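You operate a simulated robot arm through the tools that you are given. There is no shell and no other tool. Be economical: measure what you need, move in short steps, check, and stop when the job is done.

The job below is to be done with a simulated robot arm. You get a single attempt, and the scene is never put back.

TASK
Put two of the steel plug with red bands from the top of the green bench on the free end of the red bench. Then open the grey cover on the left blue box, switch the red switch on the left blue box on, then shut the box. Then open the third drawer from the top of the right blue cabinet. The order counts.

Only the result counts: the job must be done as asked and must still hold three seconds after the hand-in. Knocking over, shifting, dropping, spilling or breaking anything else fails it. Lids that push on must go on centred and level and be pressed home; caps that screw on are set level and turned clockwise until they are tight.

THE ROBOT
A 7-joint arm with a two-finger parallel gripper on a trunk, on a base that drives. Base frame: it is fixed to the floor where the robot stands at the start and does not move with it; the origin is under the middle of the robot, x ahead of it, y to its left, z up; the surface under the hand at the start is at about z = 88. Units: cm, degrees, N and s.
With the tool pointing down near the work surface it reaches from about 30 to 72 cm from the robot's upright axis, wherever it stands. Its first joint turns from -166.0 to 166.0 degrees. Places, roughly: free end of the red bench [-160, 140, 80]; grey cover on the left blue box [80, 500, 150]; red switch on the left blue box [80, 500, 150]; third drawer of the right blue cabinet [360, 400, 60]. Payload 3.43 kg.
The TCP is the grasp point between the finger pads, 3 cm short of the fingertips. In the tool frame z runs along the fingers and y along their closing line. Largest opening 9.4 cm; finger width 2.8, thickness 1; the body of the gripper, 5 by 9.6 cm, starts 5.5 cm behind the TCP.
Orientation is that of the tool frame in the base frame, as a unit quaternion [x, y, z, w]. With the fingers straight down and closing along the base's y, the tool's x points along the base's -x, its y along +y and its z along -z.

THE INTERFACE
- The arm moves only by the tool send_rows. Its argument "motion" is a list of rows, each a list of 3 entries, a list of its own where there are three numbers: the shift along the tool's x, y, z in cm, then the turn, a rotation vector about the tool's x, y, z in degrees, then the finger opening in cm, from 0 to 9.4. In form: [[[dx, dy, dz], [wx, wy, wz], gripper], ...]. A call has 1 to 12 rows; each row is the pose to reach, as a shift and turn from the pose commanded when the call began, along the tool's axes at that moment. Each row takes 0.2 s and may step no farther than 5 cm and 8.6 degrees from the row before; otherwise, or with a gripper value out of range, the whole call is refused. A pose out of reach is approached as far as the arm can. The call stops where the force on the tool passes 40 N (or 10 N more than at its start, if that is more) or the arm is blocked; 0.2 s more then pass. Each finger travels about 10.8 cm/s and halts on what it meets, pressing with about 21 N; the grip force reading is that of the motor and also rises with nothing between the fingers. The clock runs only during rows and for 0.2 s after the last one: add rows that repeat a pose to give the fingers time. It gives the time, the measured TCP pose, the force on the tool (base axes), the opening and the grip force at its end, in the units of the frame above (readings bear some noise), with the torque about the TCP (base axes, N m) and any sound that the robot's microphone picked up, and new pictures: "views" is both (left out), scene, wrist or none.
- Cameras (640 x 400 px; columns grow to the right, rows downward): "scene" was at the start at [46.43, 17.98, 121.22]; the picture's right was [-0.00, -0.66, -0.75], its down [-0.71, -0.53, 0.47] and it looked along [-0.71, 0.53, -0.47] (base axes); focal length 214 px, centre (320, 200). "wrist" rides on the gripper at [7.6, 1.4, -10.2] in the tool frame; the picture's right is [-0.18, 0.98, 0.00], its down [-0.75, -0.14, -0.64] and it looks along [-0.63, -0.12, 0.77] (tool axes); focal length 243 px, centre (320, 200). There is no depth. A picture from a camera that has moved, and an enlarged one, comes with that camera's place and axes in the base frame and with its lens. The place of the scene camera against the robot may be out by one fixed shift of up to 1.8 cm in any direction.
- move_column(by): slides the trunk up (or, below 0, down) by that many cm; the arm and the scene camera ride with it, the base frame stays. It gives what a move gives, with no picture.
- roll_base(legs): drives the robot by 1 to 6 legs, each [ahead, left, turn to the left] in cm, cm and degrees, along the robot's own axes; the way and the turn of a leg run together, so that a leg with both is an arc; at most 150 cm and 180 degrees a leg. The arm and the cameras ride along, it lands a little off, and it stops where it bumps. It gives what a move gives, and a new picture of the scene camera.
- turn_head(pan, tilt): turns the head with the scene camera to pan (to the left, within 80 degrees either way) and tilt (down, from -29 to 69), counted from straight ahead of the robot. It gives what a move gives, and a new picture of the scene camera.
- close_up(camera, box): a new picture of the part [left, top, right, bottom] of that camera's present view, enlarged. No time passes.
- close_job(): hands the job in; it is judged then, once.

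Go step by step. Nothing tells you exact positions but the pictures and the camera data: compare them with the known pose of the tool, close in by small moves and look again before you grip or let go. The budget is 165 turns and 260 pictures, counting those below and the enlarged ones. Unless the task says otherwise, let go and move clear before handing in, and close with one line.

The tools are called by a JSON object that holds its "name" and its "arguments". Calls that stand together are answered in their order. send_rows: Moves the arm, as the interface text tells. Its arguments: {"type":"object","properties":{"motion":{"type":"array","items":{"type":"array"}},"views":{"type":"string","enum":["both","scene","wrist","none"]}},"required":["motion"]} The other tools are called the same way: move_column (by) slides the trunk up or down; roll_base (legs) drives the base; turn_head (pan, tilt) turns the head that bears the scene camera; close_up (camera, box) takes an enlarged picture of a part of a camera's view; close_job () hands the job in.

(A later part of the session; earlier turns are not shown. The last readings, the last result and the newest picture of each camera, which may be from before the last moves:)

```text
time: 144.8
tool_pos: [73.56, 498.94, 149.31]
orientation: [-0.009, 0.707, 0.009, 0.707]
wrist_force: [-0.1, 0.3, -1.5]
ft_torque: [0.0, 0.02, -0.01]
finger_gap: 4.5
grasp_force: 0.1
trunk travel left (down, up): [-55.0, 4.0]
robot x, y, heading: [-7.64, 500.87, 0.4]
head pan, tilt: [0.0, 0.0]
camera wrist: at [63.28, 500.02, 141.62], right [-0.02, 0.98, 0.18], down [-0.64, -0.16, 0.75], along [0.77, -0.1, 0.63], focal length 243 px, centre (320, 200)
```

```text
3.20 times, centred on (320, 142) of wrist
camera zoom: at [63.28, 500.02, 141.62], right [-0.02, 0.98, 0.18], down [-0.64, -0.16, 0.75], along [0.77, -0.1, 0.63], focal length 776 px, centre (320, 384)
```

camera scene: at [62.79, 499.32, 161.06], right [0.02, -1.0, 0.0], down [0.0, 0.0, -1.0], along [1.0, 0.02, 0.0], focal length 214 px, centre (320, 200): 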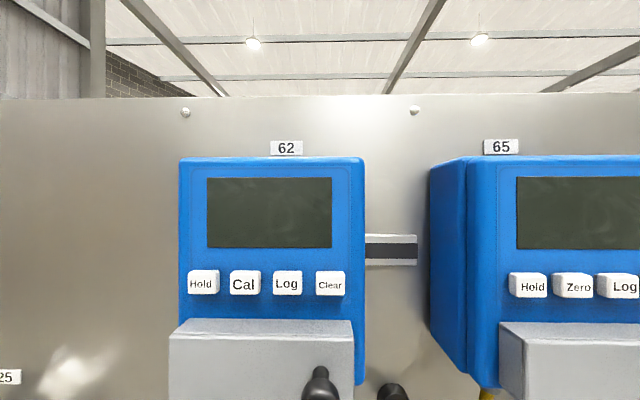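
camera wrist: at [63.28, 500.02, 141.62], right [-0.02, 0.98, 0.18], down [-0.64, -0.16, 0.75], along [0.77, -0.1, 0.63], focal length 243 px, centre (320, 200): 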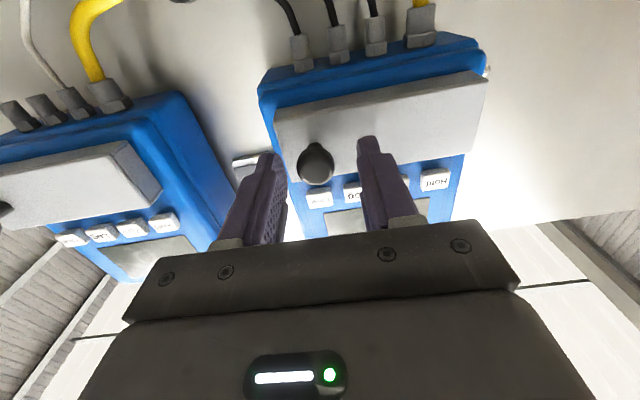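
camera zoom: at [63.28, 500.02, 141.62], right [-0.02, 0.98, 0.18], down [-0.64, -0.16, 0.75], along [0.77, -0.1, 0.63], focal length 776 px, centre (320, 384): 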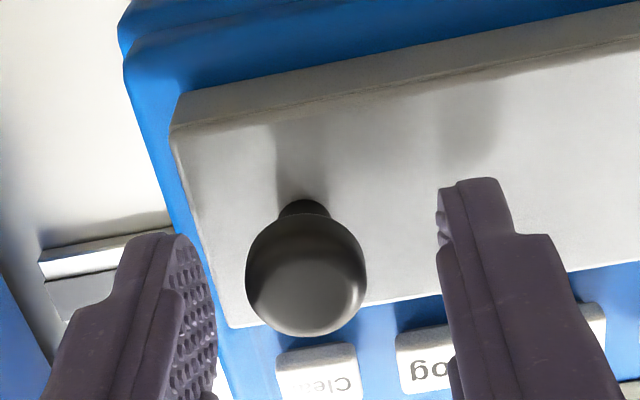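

{"name": "send_rows", "arguments": {"motion": [[[0, -0.35, 0], [0, 0, 0], 4.5], [[0, -0.35, 0.2], [0, 0, 0], 3.8], [[0, -0.35, 0.2], [0, 0, 0], 2.8], [[0, -0.35, 0.2], [0, 0, 0], 2], [[0, -0.35, 0.2], [0, 0, 0], 1], [[0, -0.35, 0.2], [0, 0, 0], 0.5], [[0, -0.35, 0.2], [0, 0, 0], 0.5]], "views": "wrist"}}

{"name": "close_up", "arguments": {"camera": "wrist", "box": [220, 80, 420, 205]}}

```text
time: 146.4
tool_pos: [73.84, 498.68, 149.26]
orientation: [-0.009, 0.707, 0.008, 0.707]
wrist_force: [-0.2, 9.0, -1.0]
ft_torque: [0.11, 0.01, 0.24]
finger_gap: 2.12
grasp_force: 44.9
trunk travel left (down, up): [-55.0, 4.0]
robot x, y, heading: [-7.78, 500.91, 0.3]
head pan, tilt: [0.0, 0.0]
camera wrist: at [63.44, 499.8, 141.65], right [-0.02, 0.98, 0.18], down [-0.64, -0.16, 0.75], along [0.77, -0.1, 0.63], focal length 243 px, centre (320, 200)
```

wrist: 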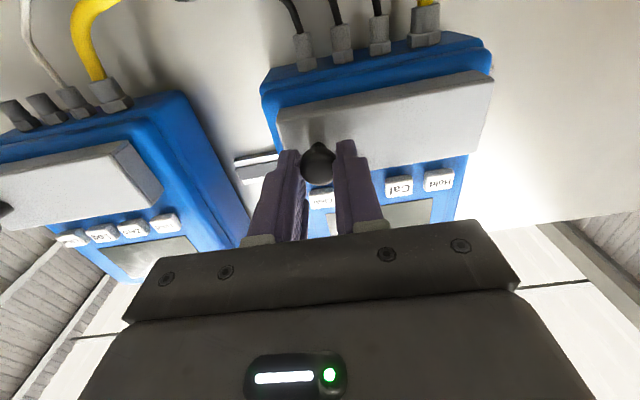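

```text
3.20 times, centred on (320, 142) of wrist
camera zoom: at [63.44, 499.8, 141.65], right [-0.02, 0.98, 0.18], down [-0.64, -0.16, 0.75], along [0.77, -0.1, 0.63], focal length 776 px, centre (320, 384)
```

zoom: 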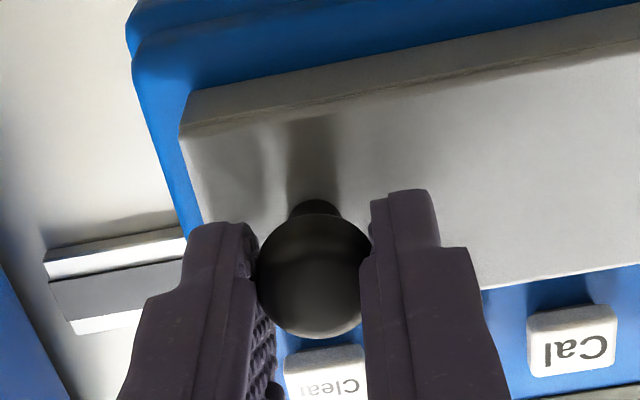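

The knob is gripped. I'll pull back a little to see how the cover moves.

{"name": "send_rows", "arguments": {"motion": [[[0, 0.05, -0.5], [0, 0, 0], 0.5], [[0, 0.1, -1], [0, 0, 0], 0.5], [[0, 0.15, -1.5], [0, 0, 0], 0.5], [[0, 0.15, -1.5], [0, 0, 0], 0.5]], "views": "wrist"}}

{"name": "close_up", "arguments": {"camera": "wrist", "box": [220, 20, 520, 207]}}

```text
time: 147.4
tool_pos: [72.48, 499.12, 149.29]
orientation: [-0.011, 0.707, 0.009, 0.707]
wrist_force: [11.3, 18.7, 3.5]
ft_torque: [0.12, -0.28, 0.26]
finger_gap: 2.07
grasp_force: 44.7
trunk travel left (down, up): [-55.0, 4.0]
robot x, y, heading: [-7.86, 500.75, 0.3]
head pan, tilt: [0.0, 0.0]
camera wrist: at [62.18, 500.27, 141.65], right [-0.02, 0.98, 0.18], down [-0.64, -0.16, 0.75], along [0.77, -0.1, 0.63], focal length 243 px, centre (320, 200)
```

wrist: 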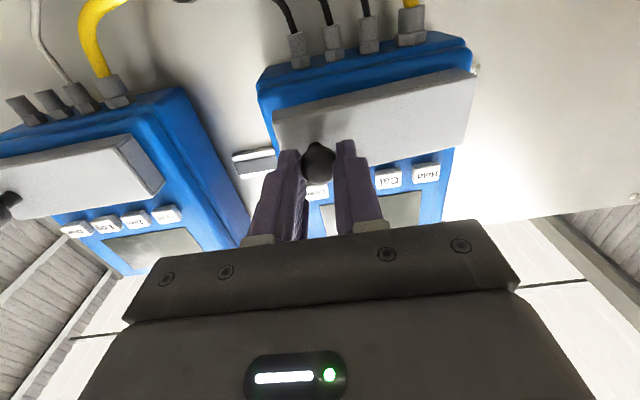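

```text
2.13 times, centred on (370, 114) of wrist
camera zoom: at [62.18, 500.27, 141.65], right [-0.02, 0.98, 0.18], down [-0.64, -0.16, 0.75], along [0.77, -0.1, 0.63], focal length 518 px, centre (213, 384)
```

zoom: 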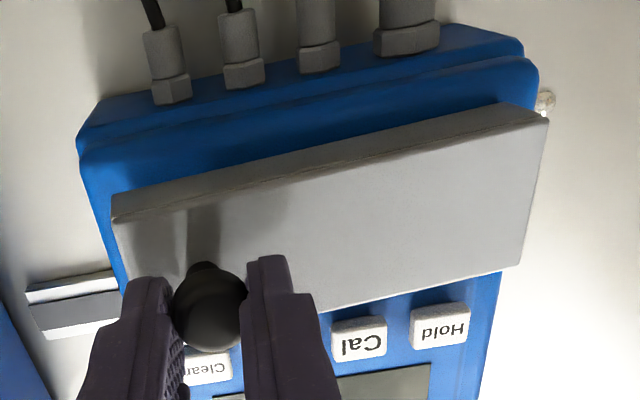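

The cover swings on a left-hand hinge at about (79, 507.7). I'll follow the arc, turning the tool with it.

{"name": "send_rows", "arguments": {"motion": [[[0, 0.66, 0.1], [6, 0, 0], 0.5], [[0, 1.2, -0.3], [12, 0, 0], 0.5], [[0, 1.65, -0.8], [17, 0, 0], 0.5], [[0, 2.2, -1.3], [20.5, 0, 0], 0.5], [[0, 2.74, -1.71], [24, 0, 0], 0.5], [[0, 2.74, -1.71], [24, 0, 0], 0.5]], "views": "both"}}

```text
time: 148.8
tool_pos: [70.55, 501.28, 149.32]
orientation: [0.139, 0.694, -0.14, 0.693]
wrist_force: [5.8, 6.0, 0.0]
ft_torque: [-0.06, 0.03, 0.12]
finger_gap: 2.1
grasp_force: 44.7
trunk travel left (down, up): [-55.0, 4.0]
robot x, y, heading: [-7.94, 500.7, 0.1]
head pan, tilt: [0.0, 0.0]
camera scene: at [66.28, 503.75, 160.99], right [-0.39, -0.92, 0.0], down [0.0, 0.0, -1.0], along [0.92, -0.39, 0.0], focal length 214 px, centre (320, 200)
camera wrist: at [61.61, 506.55, 141.64], right [0.38, 0.91, 0.18], down [-0.65, 0.12, 0.75], along [0.66, -0.41, 0.63], focal length 243 px, centre (320, 200)
```

scene: 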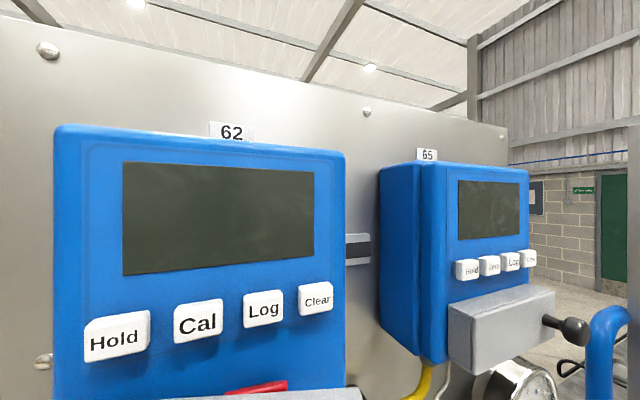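
wrist: 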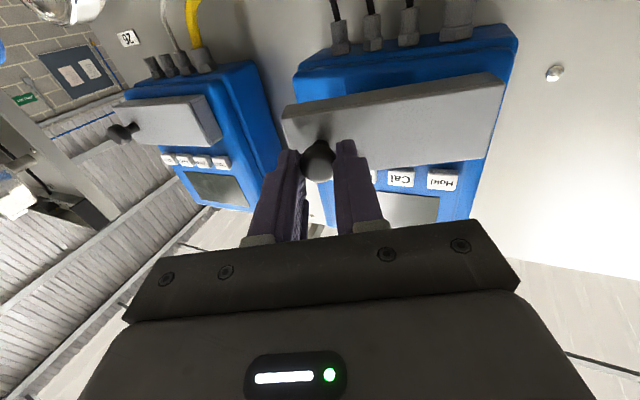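

{"name": "send_rows", "arguments": {"motion": [[[0, 0.4, -0.6], [4, 0, 0], 0.5], [[0, 0.84, -1.18], [8, 0, 0], 0.5], [[0, 1.32, -1.73], [12, 0, 0], 0.5], [[0, 1.84, -2.24], [16, 0, 0], 0.5], [[0, 2.4, -2.71], [20, 0, 0], 0.5], [[0, 2.96, -3.15], [24, 0, 0], 0.5], [[0, 3.58, -3.53], [28, 0, 0], 0.5], [[0, 4.21, -3.89], [32, 0, 0], 0.5], [[0, 4.21, -3.89], [32, 0, 0], 0.5]], "views": "wrist"}}

```text
time: 150.8
tool_pos: [68.13, 506.25, 149.36]
orientation: [0.326, 0.628, -0.326, 0.627]
wrist_force: [-23.3, -10.4, -22.8]
ft_torque: [-0.04, 0.06, -0.6]
finger_gap: 2.06
grasp_force: 45.1
trunk travel left (down, up): [-55.0, 4.0]
robot x, y, heading: [-7.75, 500.65, 0.2]
head pan, tilt: [0.0, 0.0]
camera wrist: at [63.43, 515.49, 141.66], right [0.8, 0.56, 0.18], down [-0.48, 0.44, 0.76], along [0.35, -0.7, 0.63], focal length 243 px, centre (320, 200)
```

wrist: 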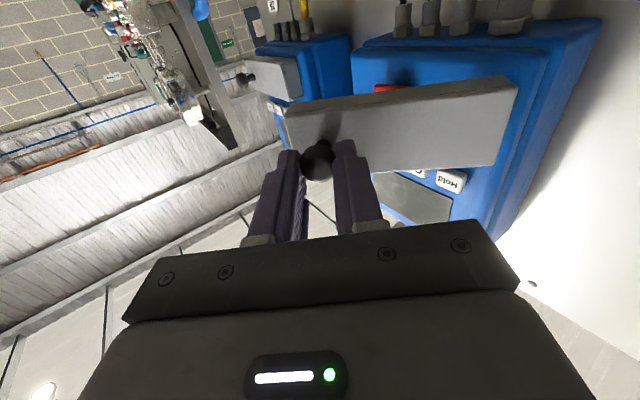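

{"name": "send_rows", "arguments": {"motion": [[[0.2, -0.25, -0.1], [0, 0, 0], 0.5], [[0.4, -0.45, -0.14], [0, 0, 0], 0.5], [[0.4, -0.45, -0.14], [0, 0, 0], 0.5]], "views": "scene"}}

```text
time: 151.6
tool_pos: [68.08, 506.48, 149.38]
orientation: [0.326, 0.626, -0.324, 0.63]
wrist_force: [2.1, -3.9, 8.6]
ft_torque: [0.12, 0.02, -0.52]
finger_gap: 2.1
grasp_force: 45.0
trunk travel left (down, up): [-55.0, 4.0]
robot x, y, heading: [-7.7, 500.62, 0.1]
head pan, tilt: [0.0, 0.0]
camera scene: at [65.15, 510.58, 160.97], right [-0.82, -0.58, 0.0], down [0.01, 0.0, -1.0], along [0.58, -0.82, 0.0], focal length 214 px, centre (320, 200)
```

scene: 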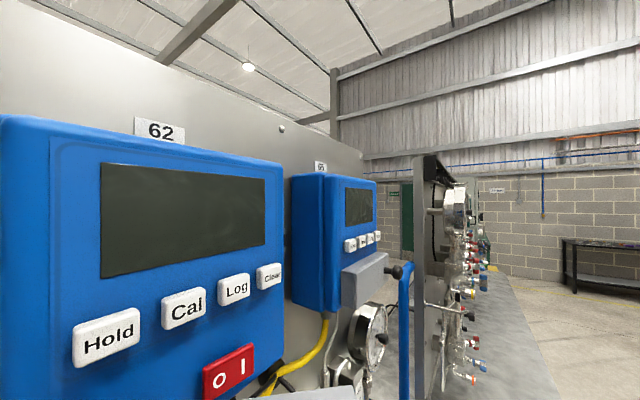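

The red rocker switch marked "O I" is visible on the right side under the cover. I'll continue opening the cover.

{"name": "send_rows", "arguments": {"motion": [[[-0.15, 0.42, -0.63], [4, 0, 0], 0.5], [[-0.15, 0.85, -1.25], [8, 0, 0], 0.5], [[-0.15, 1.36, -1.82], [12, 0, 0], 0.5], [[-0.15, 1.88, -2.37], [16, 0, 0], 0.5], [[-0.15, 2.45, -2.87], [20, 0, 0], 0.5], [[-0.15, 3.04, -3.34], [24, 0, 0], 0.5], [[-0.15, 3.04, -3.34], [24, 0, 0], 0.5]], "views": "both"}}

```text
time: 152.6
tool_pos: [67.92, 509.17, 149.23]
orientation: [0.4, 0.581, -0.4, 0.586]
wrist_force: [14.7, 4.2, 0.1]
ft_torque: [-0.4, -0.12, 0.46]
finger_gap: 2.07
grasp_force: 44.8
out of reach, approached as far as the arm can: row 4
trunk travel left (down, up): [-55.0, 4.0]
robot x, y, heading: [-7.8, 500.76, 0.2]
head pan, tilt: [0.0, 0.0]
stopped in row 4: the force on the tool passed its limit at 50 N (the readings are from after the stop); the commanded pose is now the measured one
camera scene: at [65.76, 513.77, 160.93], right [-0.93, -0.36, 0.0], down [0.01, 0.0, -1.0], along [0.36, -0.93, 0.01], focal length 214 px, centre (320, 200)
camera wrist: at [65.51, 519.14, 141.56], right [0.92, 0.35, 0.19], down [-0.37, 0.55, 0.75], along [0.16, -0.76, 0.63], focal length 243 px, centre (320, 200)
```

scene: 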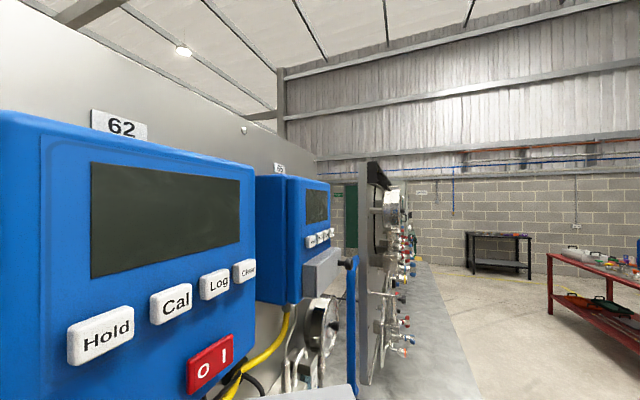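
wrist: 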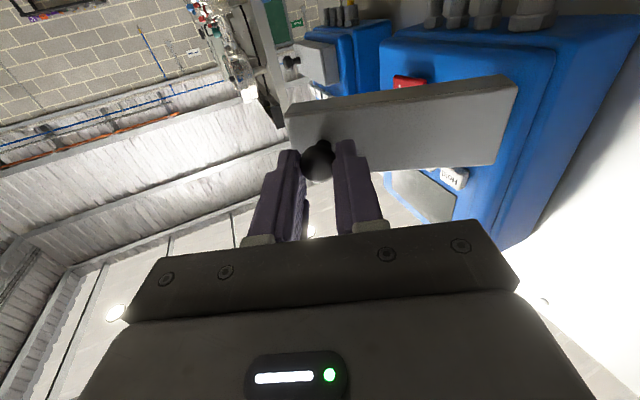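

The cover is open about 69° and the arm is at its reach limit there. I'll release the knob and back off to see whether the cover stays.

{"name": "send_rows", "arguments": {"motion": [[[0, 0, 0], [0, 0, 0], 2.5], [[0, 0, 0], [0, 0, 0], 4.2], [[0, 0, 0], [0, 0, 0], 4.2], [[0, 0, -2], [0, 0, 0], 4.2], [[0, 0, -5], [0, 0, 0], 4.2], [[0, 0, -9], [0, 0, 0], 4.2]], "views": "both"}}

```text
time: 154.0
tool_pos: [63.02, 517.19, 149.71]
orientation: [0.402, 0.578, -0.4, 0.586]
wrist_force: [-0.4, 0.2, 1.0]
ft_torque: [-0.04, 0.0, 0.02]
finger_gap: 4.21
grasp_force: 0.1
out of reach, approached as far as the arm can: row 5, 6
trunk travel left (down, up): [-55.0, 4.0]
robot x, y, heading: [-7.47, 500.88, 0.3]
head pan, tilt: [0.0, 0.0]
camera scene: at [60.9, 521.92, 161.38], right [-0.93, -0.36, -0.01], down [0.01, 0.0, -1.0], along [0.36, -0.93, 0.01], focal length 214 px, centre (320, 200)
camera wrist: at [60.77, 527.28, 142.0], right [0.92, 0.35, 0.19], down [-0.37, 0.55, 0.75], along [0.16, -0.76, 0.64], focal length 243 px, centre (320, 200)
```

scene: 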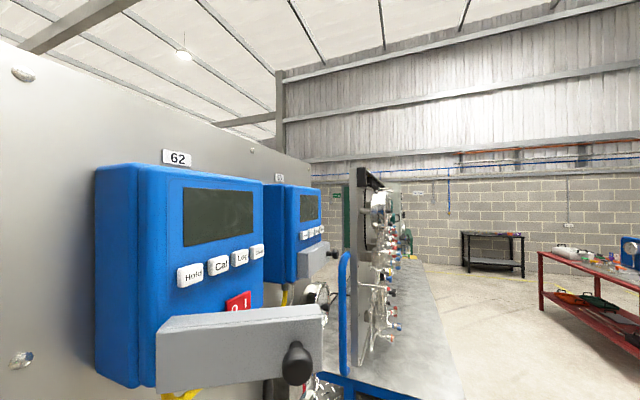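
wrist: 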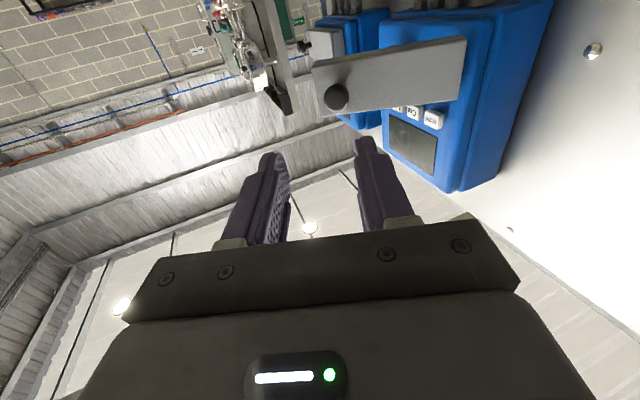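

The cover stays open. I'll back away, straighten the hand and come around in front of the switch.

{"name": "send_rows", "arguments": {"motion": [[[0, -3.72, -1.44], [0, 0, 0], 4.2], [[0, -7.44, -2.88], [0, 0, 0], 3], [[0, -11.16, -4.32], [-8, 0, 0], 2], [[0, -15.24, -4.83], [-16, 0, 0], 1], [[0, -17.25, -2.4], [-24, 0, 0], 0], [[0, -18.3, 0.39], [-32, 0, 0], 0], [[0, -19.4, 3.18], [-40, 0, 0], 0], [[0, -20.5, 5.97], [-48, 0, 0], 0], [[0, -21.6, 8.76], [-56, 0, 0], 0], [[0, -21.6, 8.76], [-64, 0, 0], 0], [[0, -21.6, 8.76], [-69, 0, 0], 0]], "views": "scene"}}

```text
time: 156.4
tool_pos: [46.05, 501.1, 149.65]
orientation: [0.001, 0.704, -0.002, 0.71]
wrist_force: [-0.2, -0.1, -0.1]
ft_torque: [0.03, 0.0, 0.02]
finger_gap: 0.0
grasp_force: 21.0
out of reach, approached as far as the arm can: row 1, 2
trunk travel left (down, up): [-55.0, 4.0]
robot x, y, heading: [-7.7, 500.67, 0.2]
head pan, tilt: [0.0, 0.0]
camera scene: at [41.36, 501.99, 161.24], right [0.0, -1.0, 0.0], down [0.01, 0.0, -1.0], along [1.0, 0.0, 0.01], focal length 214 px, centre (320, 200)
```

scene: 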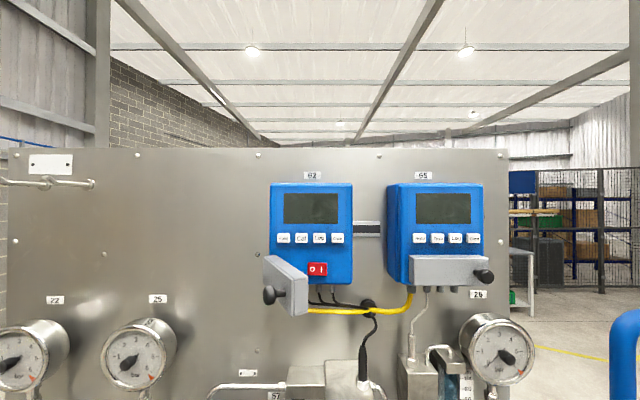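

{"name": "close_up", "arguments": {"camera": "scene", "box": [255, 235, 365, 325]}}

{"name": "close_up", "arguments": {"camera": "wrist", "box": [200, 0, 480, 175]}}

```text
4.44 times, centred on (310, 280) of scene
camera zoom: at [41.36, 501.99, 161.24], right [0.0, -1.0, 0.0], down [0.01, 0.0, -1.0], along [1.0, 0.0, 0.01], focal length 953 px, centre (364, -156)
```

zoom: 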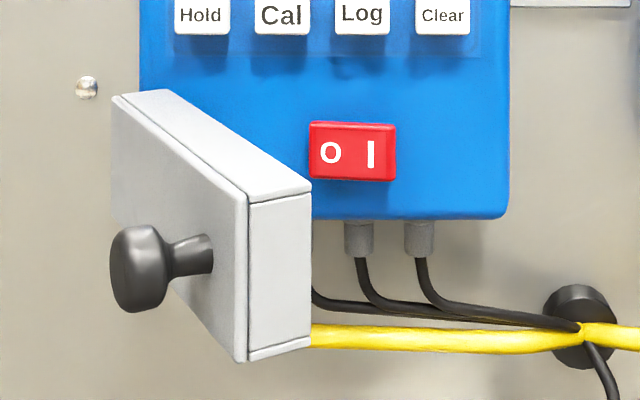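

```text
2.29 times, centred on (340, 88) of wrist
camera zoom: at [35.84, 502.49, 141.84], right [0.0, 0.98, 0.18], down [-0.65, -0.14, 0.75], along [0.76, -0.12, 0.64], focal length 555 px, centre (274, 457)
```

zoom: 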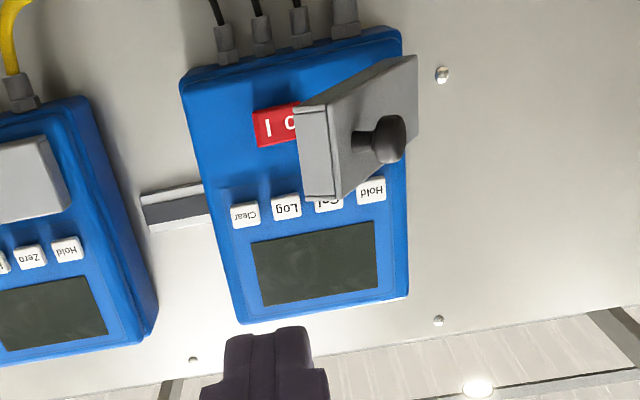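

The switch's "I" half is at about (78, 500.7, 149.3), but the cover edge is near. I'll insert the closed fingers beside the cover and push it wider from inside.

{"name": "send_rows", "arguments": {"motion": [[[0, -1.6, 5], [0, 0, 0], 0], [[0, -1.8, 10], [0, 0, 0], 0], [[0, -1.8, 15], [0, 0, 0], 0], [[0, -1.8, 20], [0, 0, 0], 0], [[0, -1.8, 24], [0, 0, 0], 0], [[0, -1.8, 24], [0, 0, 0], 0]], "views": "wrist"}}

```text
refused: row 1 steps farther than a row can; nothing moved
```

{"name": "send_rows", "arguments": {"motion": [[[0, -1.6, 4], [0, 0, 0], 0], [[0, -1.8, 8.5], [0, 0, 0], 0], [[0, -1.8, 13], [0, 0, 0], 0], [[0, -1.8, 18], [0, 0, 0], 0], [[0, -1.8, 22], [0, 0, 0], 0], [[0, -1.8, 24], [0, 0, 0], 0], [[0, -1.8, 24], [0, 0, 0], 0]], "views": "wrist"}}

```text
time: 158.0
tool_pos: [69.93, 499.35, 149.84]
orientation: [0.0, 0.703, -0.002, 0.711]
wrist_force: [-0.7, 0.6, 0.2]
ft_torque: [-0.01, 0.01, -0.03]
finger_gap: 0.01
grasp_force: 21.4
trunk travel left (down, up): [-55.0, 4.0]
robot x, y, heading: [-7.68, 500.31, 0.5]
head pan, tilt: [0.0, 0.0]
camera wrist: at [59.8, 500.74, 142.15], right [0.0, 0.98, 0.18], down [-0.65, -0.14, 0.75], along [0.76, -0.12, 0.64], focal length 243 px, centre (320, 200)
```

wrist: 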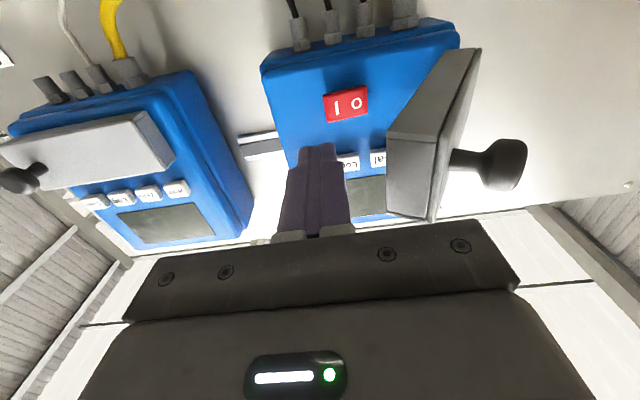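

{"name": "send_rows", "arguments": {"motion": [[[0, 1, 0], [0, 0, 0], 0], [[0, 2, 0], [0, 0, 0], 0], [[0, 3, 0], [0, 0, 0], 0], [[0, 4, 0], [0, 0, 0], 0], [[0, 5, 0], [0, 0, 0], 0], [[0, 5, 0], [0, 0, 0], 0]], "views": "wrist"}}

```text
time: 159.4
tool_pos: [70.04, 504.31, 149.85]
orientation: [0.001, 0.704, -0.003, 0.711]
wrist_force: [0.0, 0.3, 0.0]
ft_torque: [0.01, -0.02, 0.01]
finger_gap: 0.01
grasp_force: 20.8
trunk travel left (down, up): [-55.0, 4.0]
robot x, y, heading: [-7.89, 500.07, 0.4]
head pan, tilt: [0.0, 0.0]
camera wrist: at [59.88, 505.75, 142.11], right [0.0, 0.98, 0.18], down [-0.65, -0.14, 0.75], along [0.76, -0.12, 0.64], focal length 243 px, centre (320, 200)
```

wrist: 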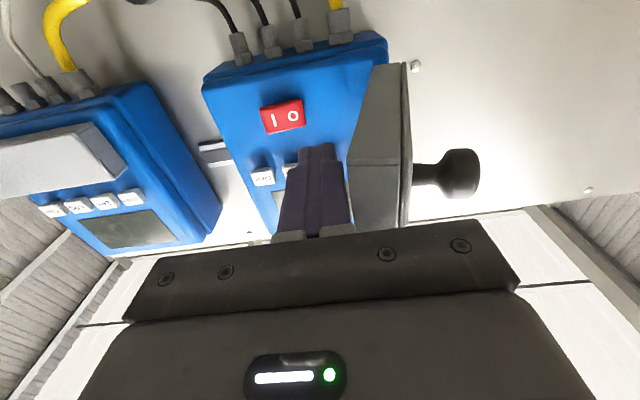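

The cover is about 90° open. I'll align with the "I" half (y≈500.1, z≈148.9) and press it.

{"name": "send_rows", "arguments": {"motion": [[[0.3, -1.5, 0], [0, 0, 0], 0], [[0.6, -3, 0], [0, 0, 0], 0], [[0.9, -4.2, 0], [0, 0, 0], 0], [[0.9, -4.2, 2], [0, 0, 0], 0], [[0.9, -4.2, 2.8], [0, 0, 0], 0], [[0.9, -4.2, 2.8], [0, 0, 0], 0]], "views": "wrist"}}

{"name": "close_up", "arguments": {"camera": "wrist", "box": [240, 60, 440, 185]}}

```text
time: 160.8
tool_pos: [72.9, 500.13, 148.84]
orientation: [-0.001, 0.704, -0.001, 0.71]
wrist_force: [-0.7, -0.1, -0.2]
ft_torque: [-0.01, 0.0, -0.01]
finger_gap: 0.0
grasp_force: 21.3
trunk travel left (down, up): [-55.0, 4.0]
robot x, y, heading: [-7.52, 500.81, 0.0]
head pan, tilt: [0.0, 0.0]
camera wrist: at [62.69, 501.54, 141.21], right [0.0, 0.98, 0.18], down [-0.65, -0.14, 0.75], along [0.76, -0.12, 0.64], focal length 243 px, centre (320, 200)
```

wrist: 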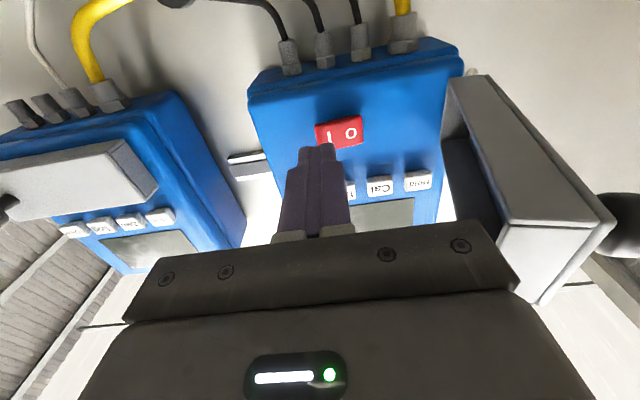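

```text
3.20 times, centred on (340, 122) of wrist
camera zoom: at [62.69, 501.54, 141.21], right [0.0, 0.98, 0.18], down [-0.65, -0.14, 0.75], along [0.76, -0.12, 0.64], focal length 776 px, centre (256, 448)
```

zoom: 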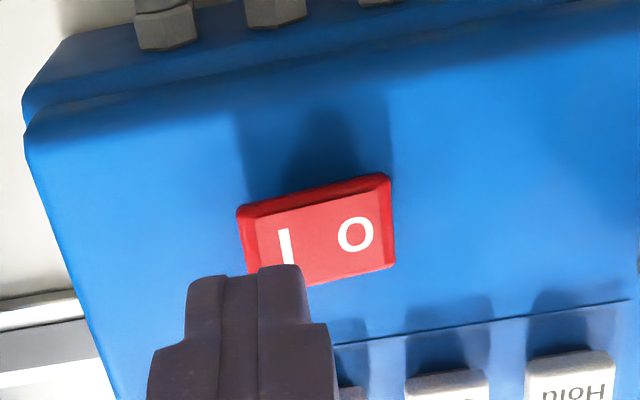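

{"name": "send_rows", "arguments": {"motion": [[[0, 0.3, 0.5], [0, 0, 0], 0], [[0, 0.3, 1], [0, 0, 0], 0], [[0, 0.3, 1.5], [0, 0, 0], 0], [[0, 0.3, 2], [0, 0, 0], 0], [[0, 0.3, 2], [0, 0, 0], 0]], "views": "wrist"}}

```text
time: 162.0
tool_pos: [74.81, 500.36, 148.87]
orientation: [0.0, 0.704, -0.002, 0.711]
wrist_force: [-0.9, 0.7, 0.0]
ft_torque: [0.0, 0.02, -0.03]
finger_gap: 0.0
grasp_force: 21.1
trunk travel left (down, up): [-55.0, 4.0]
robot x, y, heading: [-7.76, 500.86, 0.2]
head pan, tilt: [0.0, 0.0]
camera wrist: at [64.62, 501.82, 141.22], right [0.0, 0.98, 0.18], down [-0.65, -0.14, 0.75], along [0.76, -0.12, 0.64], focal length 243 px, centre (320, 200)
```

wrist: 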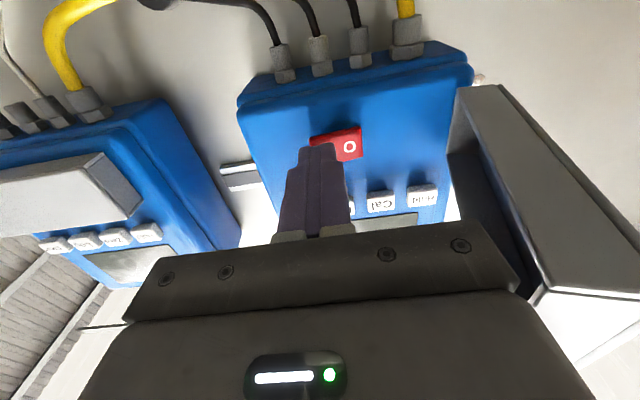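

{"name": "send_rows", "arguments": {"motion": [[[0, 0, 0.5], [0, 0, 0], 0], [[0, 0, 1], [0, 0, 0], 0], [[0, 0, 1.4], [0, 0, 0], 0], [[0, 0, 1.4], [0, 0, 0], 0]], "views": "wrist"}}

```text
time: 163.0
tool_pos: [75.69, 500.19, 149.02]
orientation: [0.0, 0.704, -0.002, 0.71]
wrist_force: [-26.1, -2.9, -11.2]
ft_torque: [-0.13, 0.47, 0.15]
finger_gap: 0.0
grasp_force: 20.6
trunk travel left (down, up): [-55.0, 4.0]
robot x, y, heading: [-7.67, 500.9, 0.2]
head pan, tilt: [0.0, 0.0]
camera wrist: at [65.5, 501.67, 141.29], right [0.0, 0.98, 0.18], down [-0.65, -0.14, 0.75], along [0.76, -0.12, 0.64], focal length 243 px, centre (320, 200)
```

wrist: 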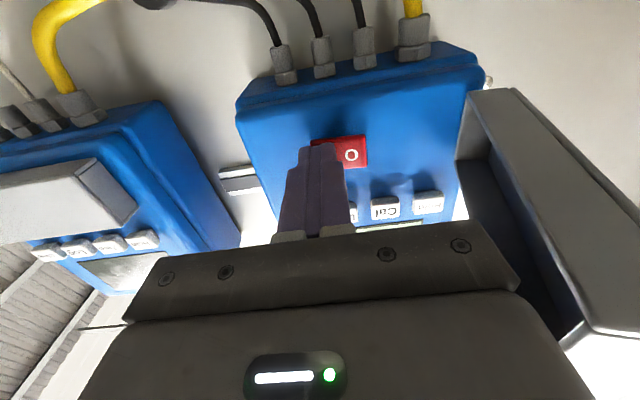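

{"name": "send_rows", "arguments": {"motion": [[[0, 0, 0.3], [0, 0, 0], 0], [[0, 0, -1], [0, 0, 0], 0], [[0, -0.5, -4], [0, 0, 0], 0], [[0, -1, -8], [0, 0, 0], 0], [[0, -1, -12], [0, 0, 0], 0]], "views": "wrist"}}

{"name": "close_up", "arguments": {"camera": "wrist", "box": [240, 40, 400, 140]}}

{"name": "turn_head", "arguments": {"pan": 0, "tilt": 15}}

{"name": "close_up", "arguments": {"camera": "scene", "box": [250, 140, 410, 240]}}

```text
time: 164.2
tool_pos: [64.05, 499.54, 148.88]
orientation: [0.0, 0.703, -0.002, 0.711]
wrist_force: [0.1, 0.4, -0.2]
ft_torque: [0.0, -0.01, -0.01]
finger_gap: 0.0
grasp_force: 20.9
trunk travel left (down, up): [-55.0, 4.0]
robot x, y, heading: [-7.9, 500.8, 0.1]
head pan, tilt: [0.0, 0.0]
camera wrist: at [53.77, 500.91, 141.24], right [0.0, 0.98, 0.18], down [-0.65, -0.14, 0.75], along [0.76, -0.12, 0.64], focal length 243 px, centre (320, 200)
```

wrist: 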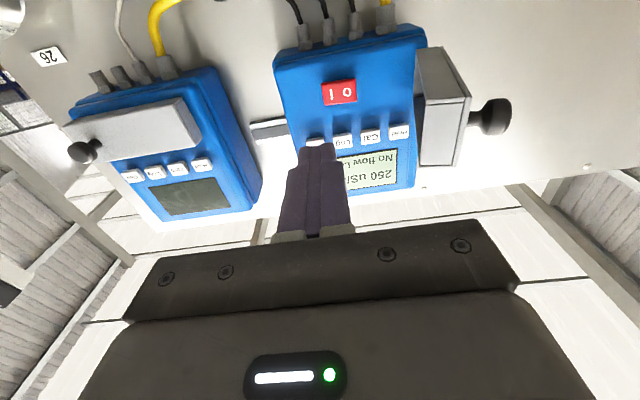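

```text
4.00 times, centred on (320, 90) of wrist
camera zoom: at [53.77, 500.91, 141.24], right [0.0, 0.98, 0.18], down [-0.65, -0.14, 0.75], along [0.76, -0.12, 0.64], focal length 970 px, centre (320, 640)
```

zoom: 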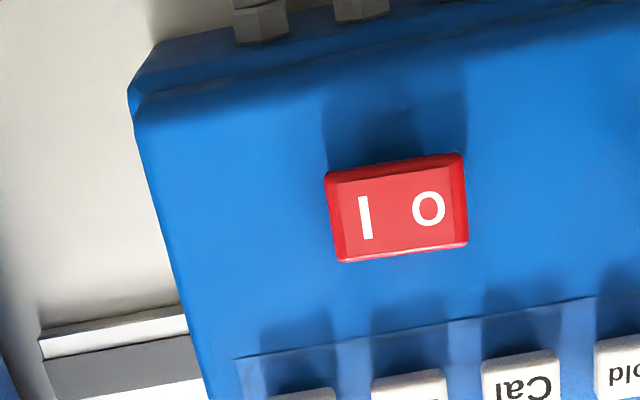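

```text
time: 165.0
tool_pos: [64.14, 499.48, 148.83]
orientation: [0.0, 0.704, -0.003, 0.711]
wrist_force: [-1.1, 0.2, -0.6]
ft_torque: [0.0, 0.04, 0.0]
finger_gap: 0.03
grasp_force: 21.4
trunk travel left (down, up): [-55.0, 4.0]
robot x, y, heading: [-7.76, 500.72, 0.3]
head pan, tilt: [0.0, 15.0]
camera scene: at [59.88, 500.4, 158.13], right [0.0, -1.0, 0.0], down [-0.25, 0.0, -0.97], along [0.97, 0.0, -0.25], focal length 214 px, centre (320, 200)
```

scene: 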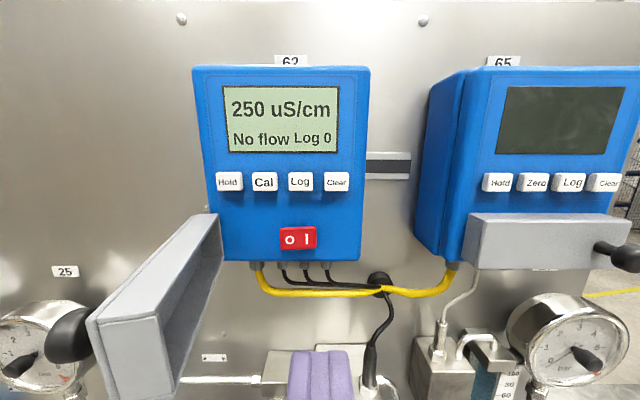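

```text
4.00 times, centred on (330, 190) of scene
camera zoom: at [59.88, 500.4, 158.13], right [0.0, -1.0, 0.0], down [-0.25, 0.0, -0.97], along [0.97, 0.0, -0.25], focal length 858 px, centre (280, 240)
```

zoom: 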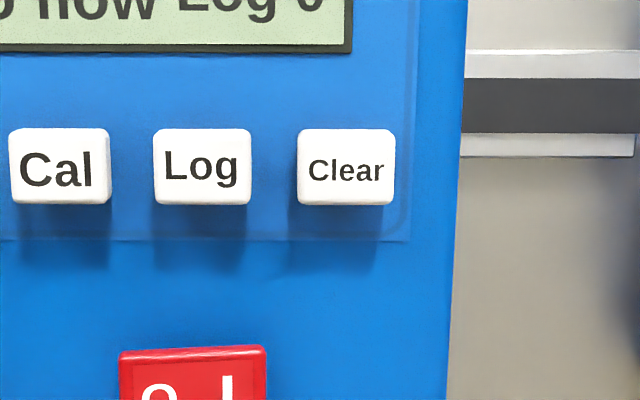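

The display is lit ("250 uS/cm"), so the switch is on. I'll go around to the left side of the cover to swing it shut.

{"name": "send_rows", "arguments": {"motion": [[[0, 0, -4.5], [0, 0, 0], 0], [[0, 0, -9], [0, 0, 0], 0], [[0, 4.5, -10], [0, 0, 0], 0], [[0, 9, -10], [0, 0, 0], 0], [[0, 13.5, -10], [0, 0, 0], 0], [[0, 18, -10], [0, 0, 0], 0], [[0, 18, -5.5], [0, 0, 0], 0], [[0, 18, -1], [0, 0, 0], 0], [[0, 18, 3], [0, 0, 0], 0], [[0, 18, 3], [0, 0, 0], 0]], "views": "both"}}

```text
time: 167.2
tool_pos: [67.22, 517.48, 148.96]
orientation: [0.0, 0.704, -0.002, 0.711]
wrist_force: [0.5, -0.7, 0.0]
ft_torque: [-0.02, 0.02, 0.0]
finger_gap: 0.0
grasp_force: 20.7
trunk travel left (down, up): [-55.0, 4.0]
robot x, y, heading: [-7.68, 500.93, 0.4]
head pan, tilt: [0.0, 15.0]
camera scene: at [62.92, 518.39, 158.2], right [0.0, -1.0, 0.0], down [-0.25, 0.0, -0.97], along [0.97, 0.0, -0.25], focal length 214 px, centre (320, 200)
camera wrist: at [57.05, 518.87, 141.2], right [0.0, 0.98, 0.18], down [-0.65, -0.14, 0.75], along [0.76, -0.12, 0.64], focal length 243 px, centre (320, 200)
```

scene: 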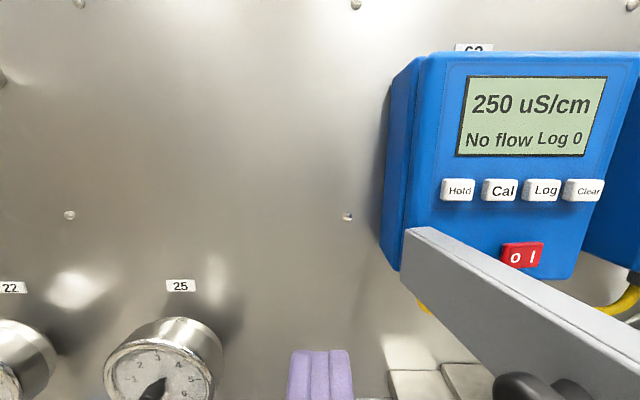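
wrist: 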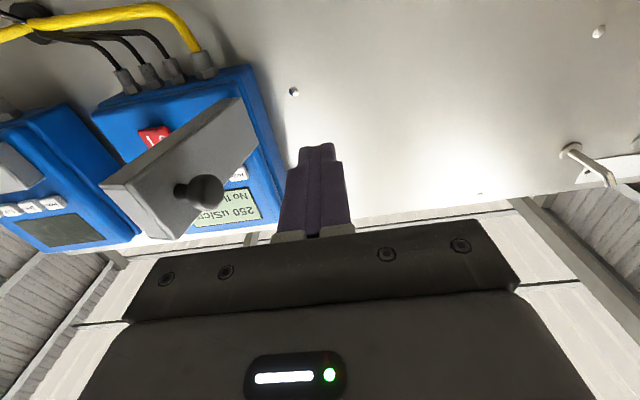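

{"name": "send_rows", "arguments": {"motion": [[[0, -2, 0], [0, 0, 0], 0], [[0, -4, 0], [0, 0, 0], 0], [[0, -6, 0], [0, 0, 0], 0], [[0, -8, 0], [0, 0, 0], 0], [[0, -10, 0], [0, 0, 0], 0], [[0, -12, 0], [0, 0, 0], 0], [[0, -12, 0], [0, 0, 0], 0]], "views": "both"}}

```text
time: 168.8
tool_pos: [67.36, 505.43, 148.9]
orientation: [0.0, 0.704, -0.002, 0.71]
wrist_force: [-0.1, -0.6, -0.2]
ft_torque: [0.02, 0.01, -0.03]
finger_gap: 0.02
grasp_force: 20.5
trunk travel left (down, up): [-55.0, 4.0]
robot x, y, heading: [-7.95, 500.92, 0.1]
head pan, tilt: [0.0, 15.0]
camera scene: at [62.95, 506.37, 158.21], right [0.0, -1.0, 0.0], down [-0.25, 0.0, -0.97], along [0.97, 0.0, -0.25], focal length 214 px, centre (320, 200)
camera wrist: at [57.07, 506.85, 141.2], right [0.0, 0.98, 0.18], down [-0.65, -0.14, 0.75], along [0.76, -0.12, 0.64], focal length 243 px, centre (320, 200)
```

scene: 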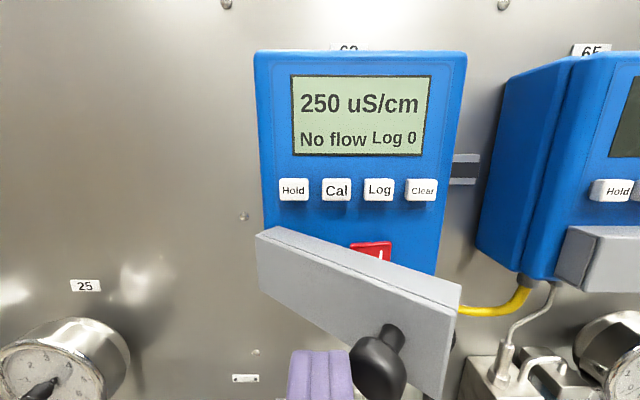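
wrist: 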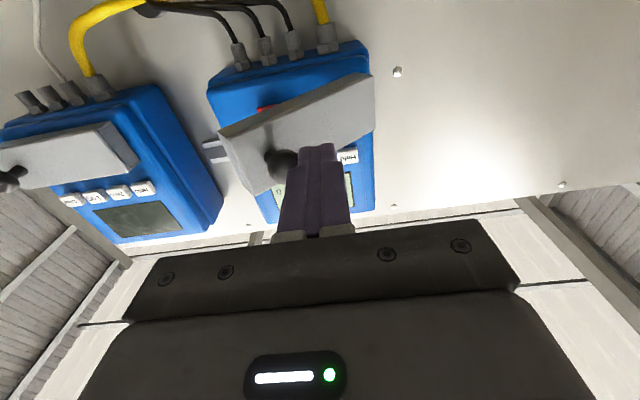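

The cover is at about 45°. I'll push its face forward beside the knob.

{"name": "send_rows", "arguments": {"motion": [[[0, -0.3, 1.5], [0, 0, 0], 0], [[0, -0.9, 3], [0, 0, 0], 0], [[0, -1.6, 4.2], [0, 0, 0], 0], [[0, -2.4, 5.2], [0, 0, 0], 0], [[0, -3.0, 6], [0, 0, 0], 0], [[0, -3.3, 6.6], [0, 0, 0], 0], [[0, -3.3, 6.9], [0, 0, 0], 0], [[0, -3.3, 6.9], [0, 0, 0], 0]], "views": "both"}}

```text
time: 170.6
tool_pos: [74.06, 502.07, 148.98]
orientation: [-0.001, 0.703, -0.001, 0.711]
wrist_force: [0.8, -0.4, -0.2]
ft_torque: [0.0, -0.03, 0.02]
finger_gap: 0.0
grasp_force: 21.1
trunk travel left (down, up): [-55.0, 4.0]
robot x, y, heading: [-7.88, 500.43, 0.2]
head pan, tilt: [0.0, 15.0]
camera scene: at [69.87, 503.0, 158.21], right [0.0, -1.0, 0.0], down [-0.25, 0.0, -0.97], along [0.97, 0.0, -0.25], focal length 214 px, centre (320, 200)
camera wrist: at [63.99, 503.49, 141.21], right [0.0, 0.98, 0.18], down [-0.65, -0.14, 0.75], along [0.76, -0.12, 0.64], focal length 243 px, centre (320, 200)
```

scene: 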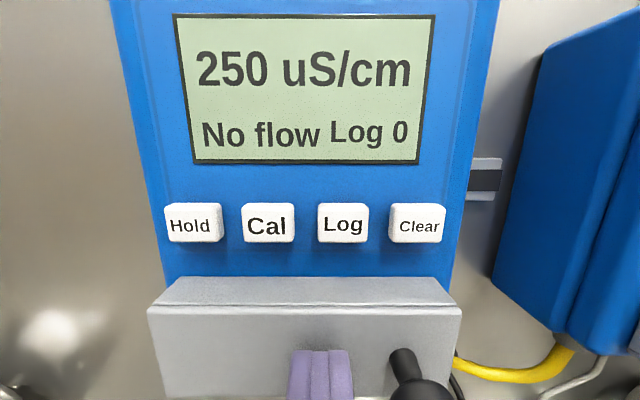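
wrist: 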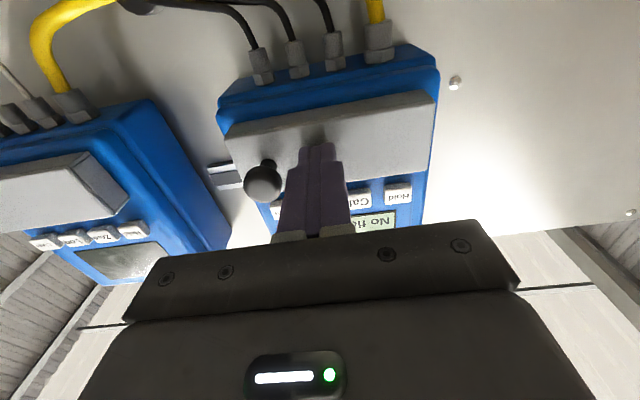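

{"name": "send_rows", "arguments": {"motion": [[[0, 0, 0.4], [0, 0, 0], 0], [[0, 0, 0.8], [0, 0, 0], 0], [[0, 0, 1.0], [0, 0, 0], 0], [[0, 0, 1.0], [0, 0, 0], 0]], "views": "wrist"}}

```text
time: 171.6
tool_pos: [74.35, 502.17, 148.91]
orientation: [0.0, 0.705, -0.003, 0.71]
wrist_force: [-23.8, 0.2, 3.9]
ft_torque: [-0.04, 0.25, 0.04]
finger_gap: 0.0
grasp_force: 21.2
trunk travel left (down, up): [-55.0, 4.0]
robot x, y, heading: [-7.71, 500.69, 0.3]
head pan, tilt: [0.0, 15.0]
stopped in row 4: the force on the tool passed its limit at 41 N (the readings are from after the stop); the commanded pose is now the measured one
camera wrist: at [64.16, 503.51, 141.26], right [0.0, 0.98, 0.18], down [-0.65, -0.14, 0.75], along [0.76, -0.12, 0.64], focal length 243 px, centre (320, 200)
```

wrist: 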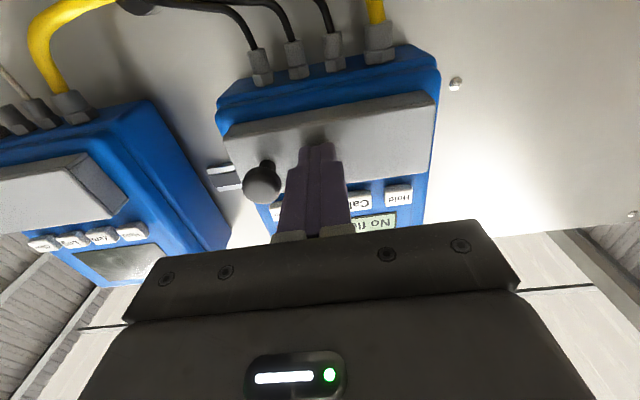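

The cover is pressed home (41 N, at the same depth as before). I'll back off and check.

{"name": "send_rows", "arguments": {"motion": [[[0, 0, -3], [0, 0, 0], 0], [[0, 0, -8], [0, 0, 0], 0], [[0, 0, -13], [0, 0, 0], 0], [[0, 0, -18], [0, 0, 0], 0], [[0, 0, -23], [0, 0, 0], 0], [[0, -2, -27], [0, 0, 0], 0]], "views": "scene"}}

{"name": "close_up", "arguments": {"camera": "scene", "box": [250, 100, 410, 200]}}

```text
time: 173.0
tool_pos: [47.94, 500.0, 148.55]
orientation: [0.0, 0.706, -0.002, 0.709]
wrist_force: [-0.7, -0.2, 0.1]
ft_torque: [0.0, 0.03, 0.01]
finger_gap: 0.0
grasp_force: 20.8
trunk travel left (down, up): [-55.0, 4.0]
robot x, y, heading: [-7.3, 500.8, 0.3]
head pan, tilt: [0.0, 15.0]
camera scene: at [43.63, 500.95, 157.88], right [0.0, -1.0, 0.0], down [-0.25, 0.0, -0.97], along [0.97, 0.0, -0.25], focal length 214 px, centre (320, 200)
```

scene: 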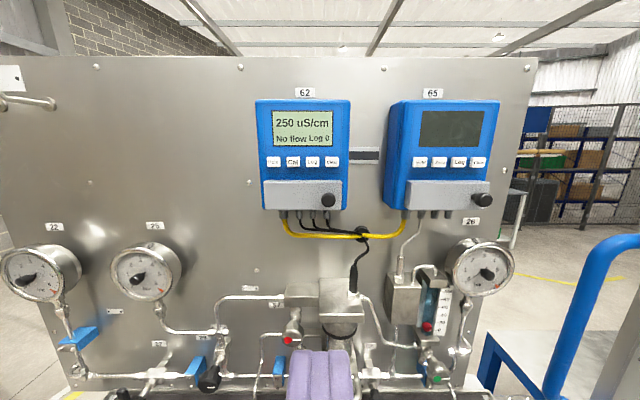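

```text
4.00 times, centred on (330, 150) of scene
camera zoom: at [43.63, 500.95, 157.88], right [0.0, -1.0, 0.0], down [-0.25, 0.0, -0.97], along [0.97, 0.0, -0.25], focal length 858 px, centre (280, 400)
```

zoom: 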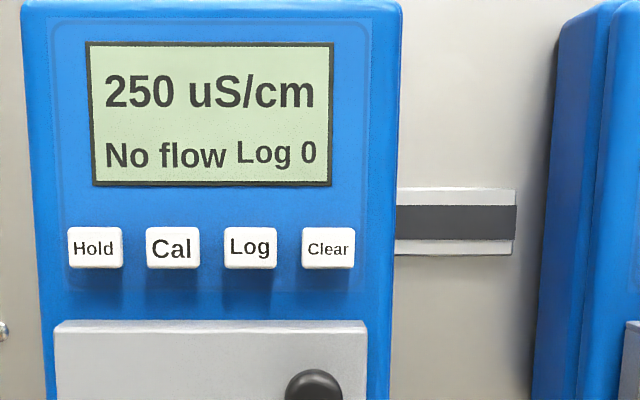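

The cover is shut and the unit is on. Now I'll head to the right blue cabinet: back off and drive to the lane between the green bench and the yellow table.

{"name": "roll_base", "arguments": {"legs": [[-52, 0, 0], [0, -150, 0], [0, -150, 0], [0, -85, 0]]}}

{"name": "turn_head", "arguments": {"pan": 0, "tilt": 20}}

```text
time: 194.2
tool_pos: [-0.54, 115.74, 148.54]
orientation: [-0.001, 0.706, 0.0, 0.708]
wrist_force: [-1.1, 0.7, -0.5]
ft_torque: [-0.01, 0.01, -0.03]
finger_gap: 0.0
grasp_force: 20.9
trunk travel left (down, up): [-55.0, 4.0]
robot x, y, heading: [-56.51, 115.75, 0.5]
head pan, tilt: [0.0, 15.0]
camera scene: at [-4.85, 116.66, 157.82], right [0.0, -1.0, 0.0], down [-0.26, 0.0, -0.97], along [0.97, 0.0, -0.26], focal length 214 px, centre (320, 200)
```

scene: 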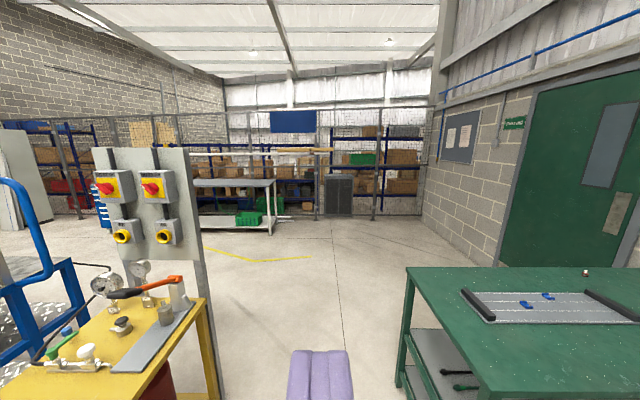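

```text
time: 194.9
tool_pos: [-0.53, 115.87, 148.54]
orientation: [-0.002, 0.706, 0.0, 0.708]
wrist_force: [-0.6, -0.2, 0.7]
ft_torque: [0.0, -0.01, 0.0]
finger_gap: 0.0
grasp_force: 20.6
trunk travel left (down, up): [-55.0, 4.0]
robot x, y, heading: [-56.31, 116.56, 0.5]
head pan, tilt: [0.0, 20.0]
camera scene: at [-4.87, 116.72, 157.01], right [0.0, -1.0, 0.0], down [-0.34, 0.0, -0.94], along [0.94, 0.0, -0.34], focal length 214 px, centre (320, 200)
```

scene: 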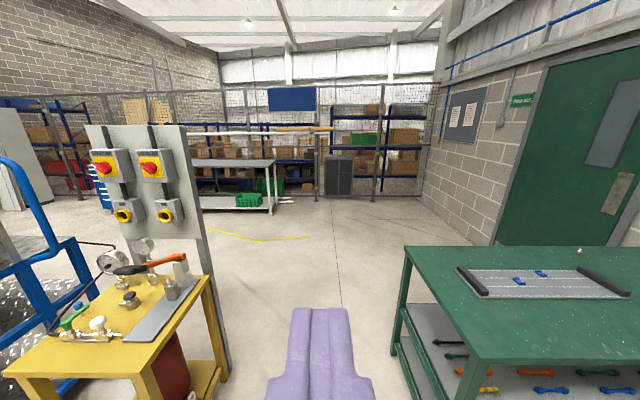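

The lane is clear (y 69–175). I'll drive through to x≈230 and look left.

{"name": "roll_base", "arguments": {"legs": [[0, 5, 0], [150, 0, 0], [140, 0, 0], [0, 100, 0]]}}

{"name": "turn_head", "arguments": {"pan": 45, "tilt": 20}}

```text
time: 214.2
tool_pos: [287.75, 224.08, 148.49]
orientation: [-0.002, 0.706, 0.0, 0.708]
wrist_force: [0.1, -0.4, -0.3]
ft_torque: [0.0, 0.05, -0.03]
finger_gap: 0.0
grasp_force: 20.9
trunk travel left (down, up): [-55.0, 4.0]
robot x, y, heading: [232.18, 224.08, 0.6]
head pan, tilt: [0.0, 20.0]
camera scene: at [283.48, 224.94, 157.0], right [0.0, -1.0, 0.0], down [-0.34, 0.0, -0.94], along [0.94, 0.0, -0.34], focal length 214 px, centre (320, 200)
```

scene: 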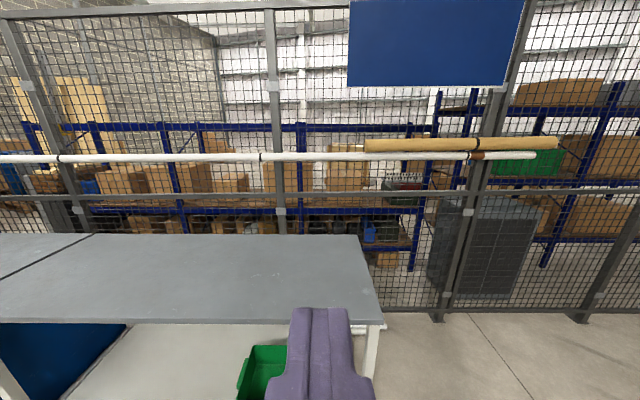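

```text
time: 215.3
tool_pos: [287.81, 224.06, 148.6]
orientation: [-0.001, 0.706, -0.001, 0.708]
wrist_force: [-0.3, -0.7, 0.5]
ft_torque: [0.03, -0.03, 0.0]
finger_gap: 0.0
grasp_force: 21.0
trunk travel left (down, up): [-55.0, 4.0]
robot x, y, heading: [232.07, 224.24, 0.5]
head pan, tilt: [45.0, 20.0]
camera scene: at [280.74, 231.46, 156.98], right [0.71, -0.71, 0.0], down [-0.24, -0.25, -0.94], along [0.66, 0.66, -0.34], focal length 214 px, centre (320, 200)
```

scene: 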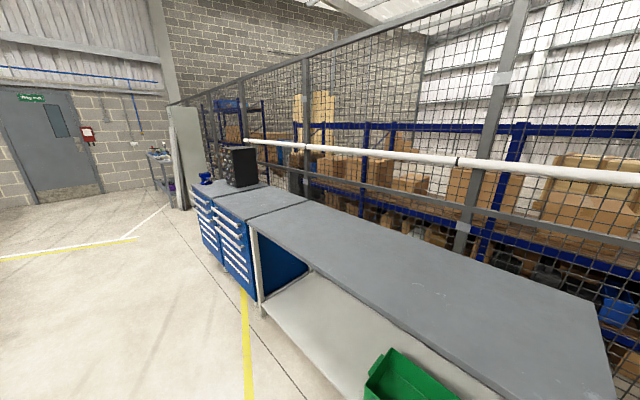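

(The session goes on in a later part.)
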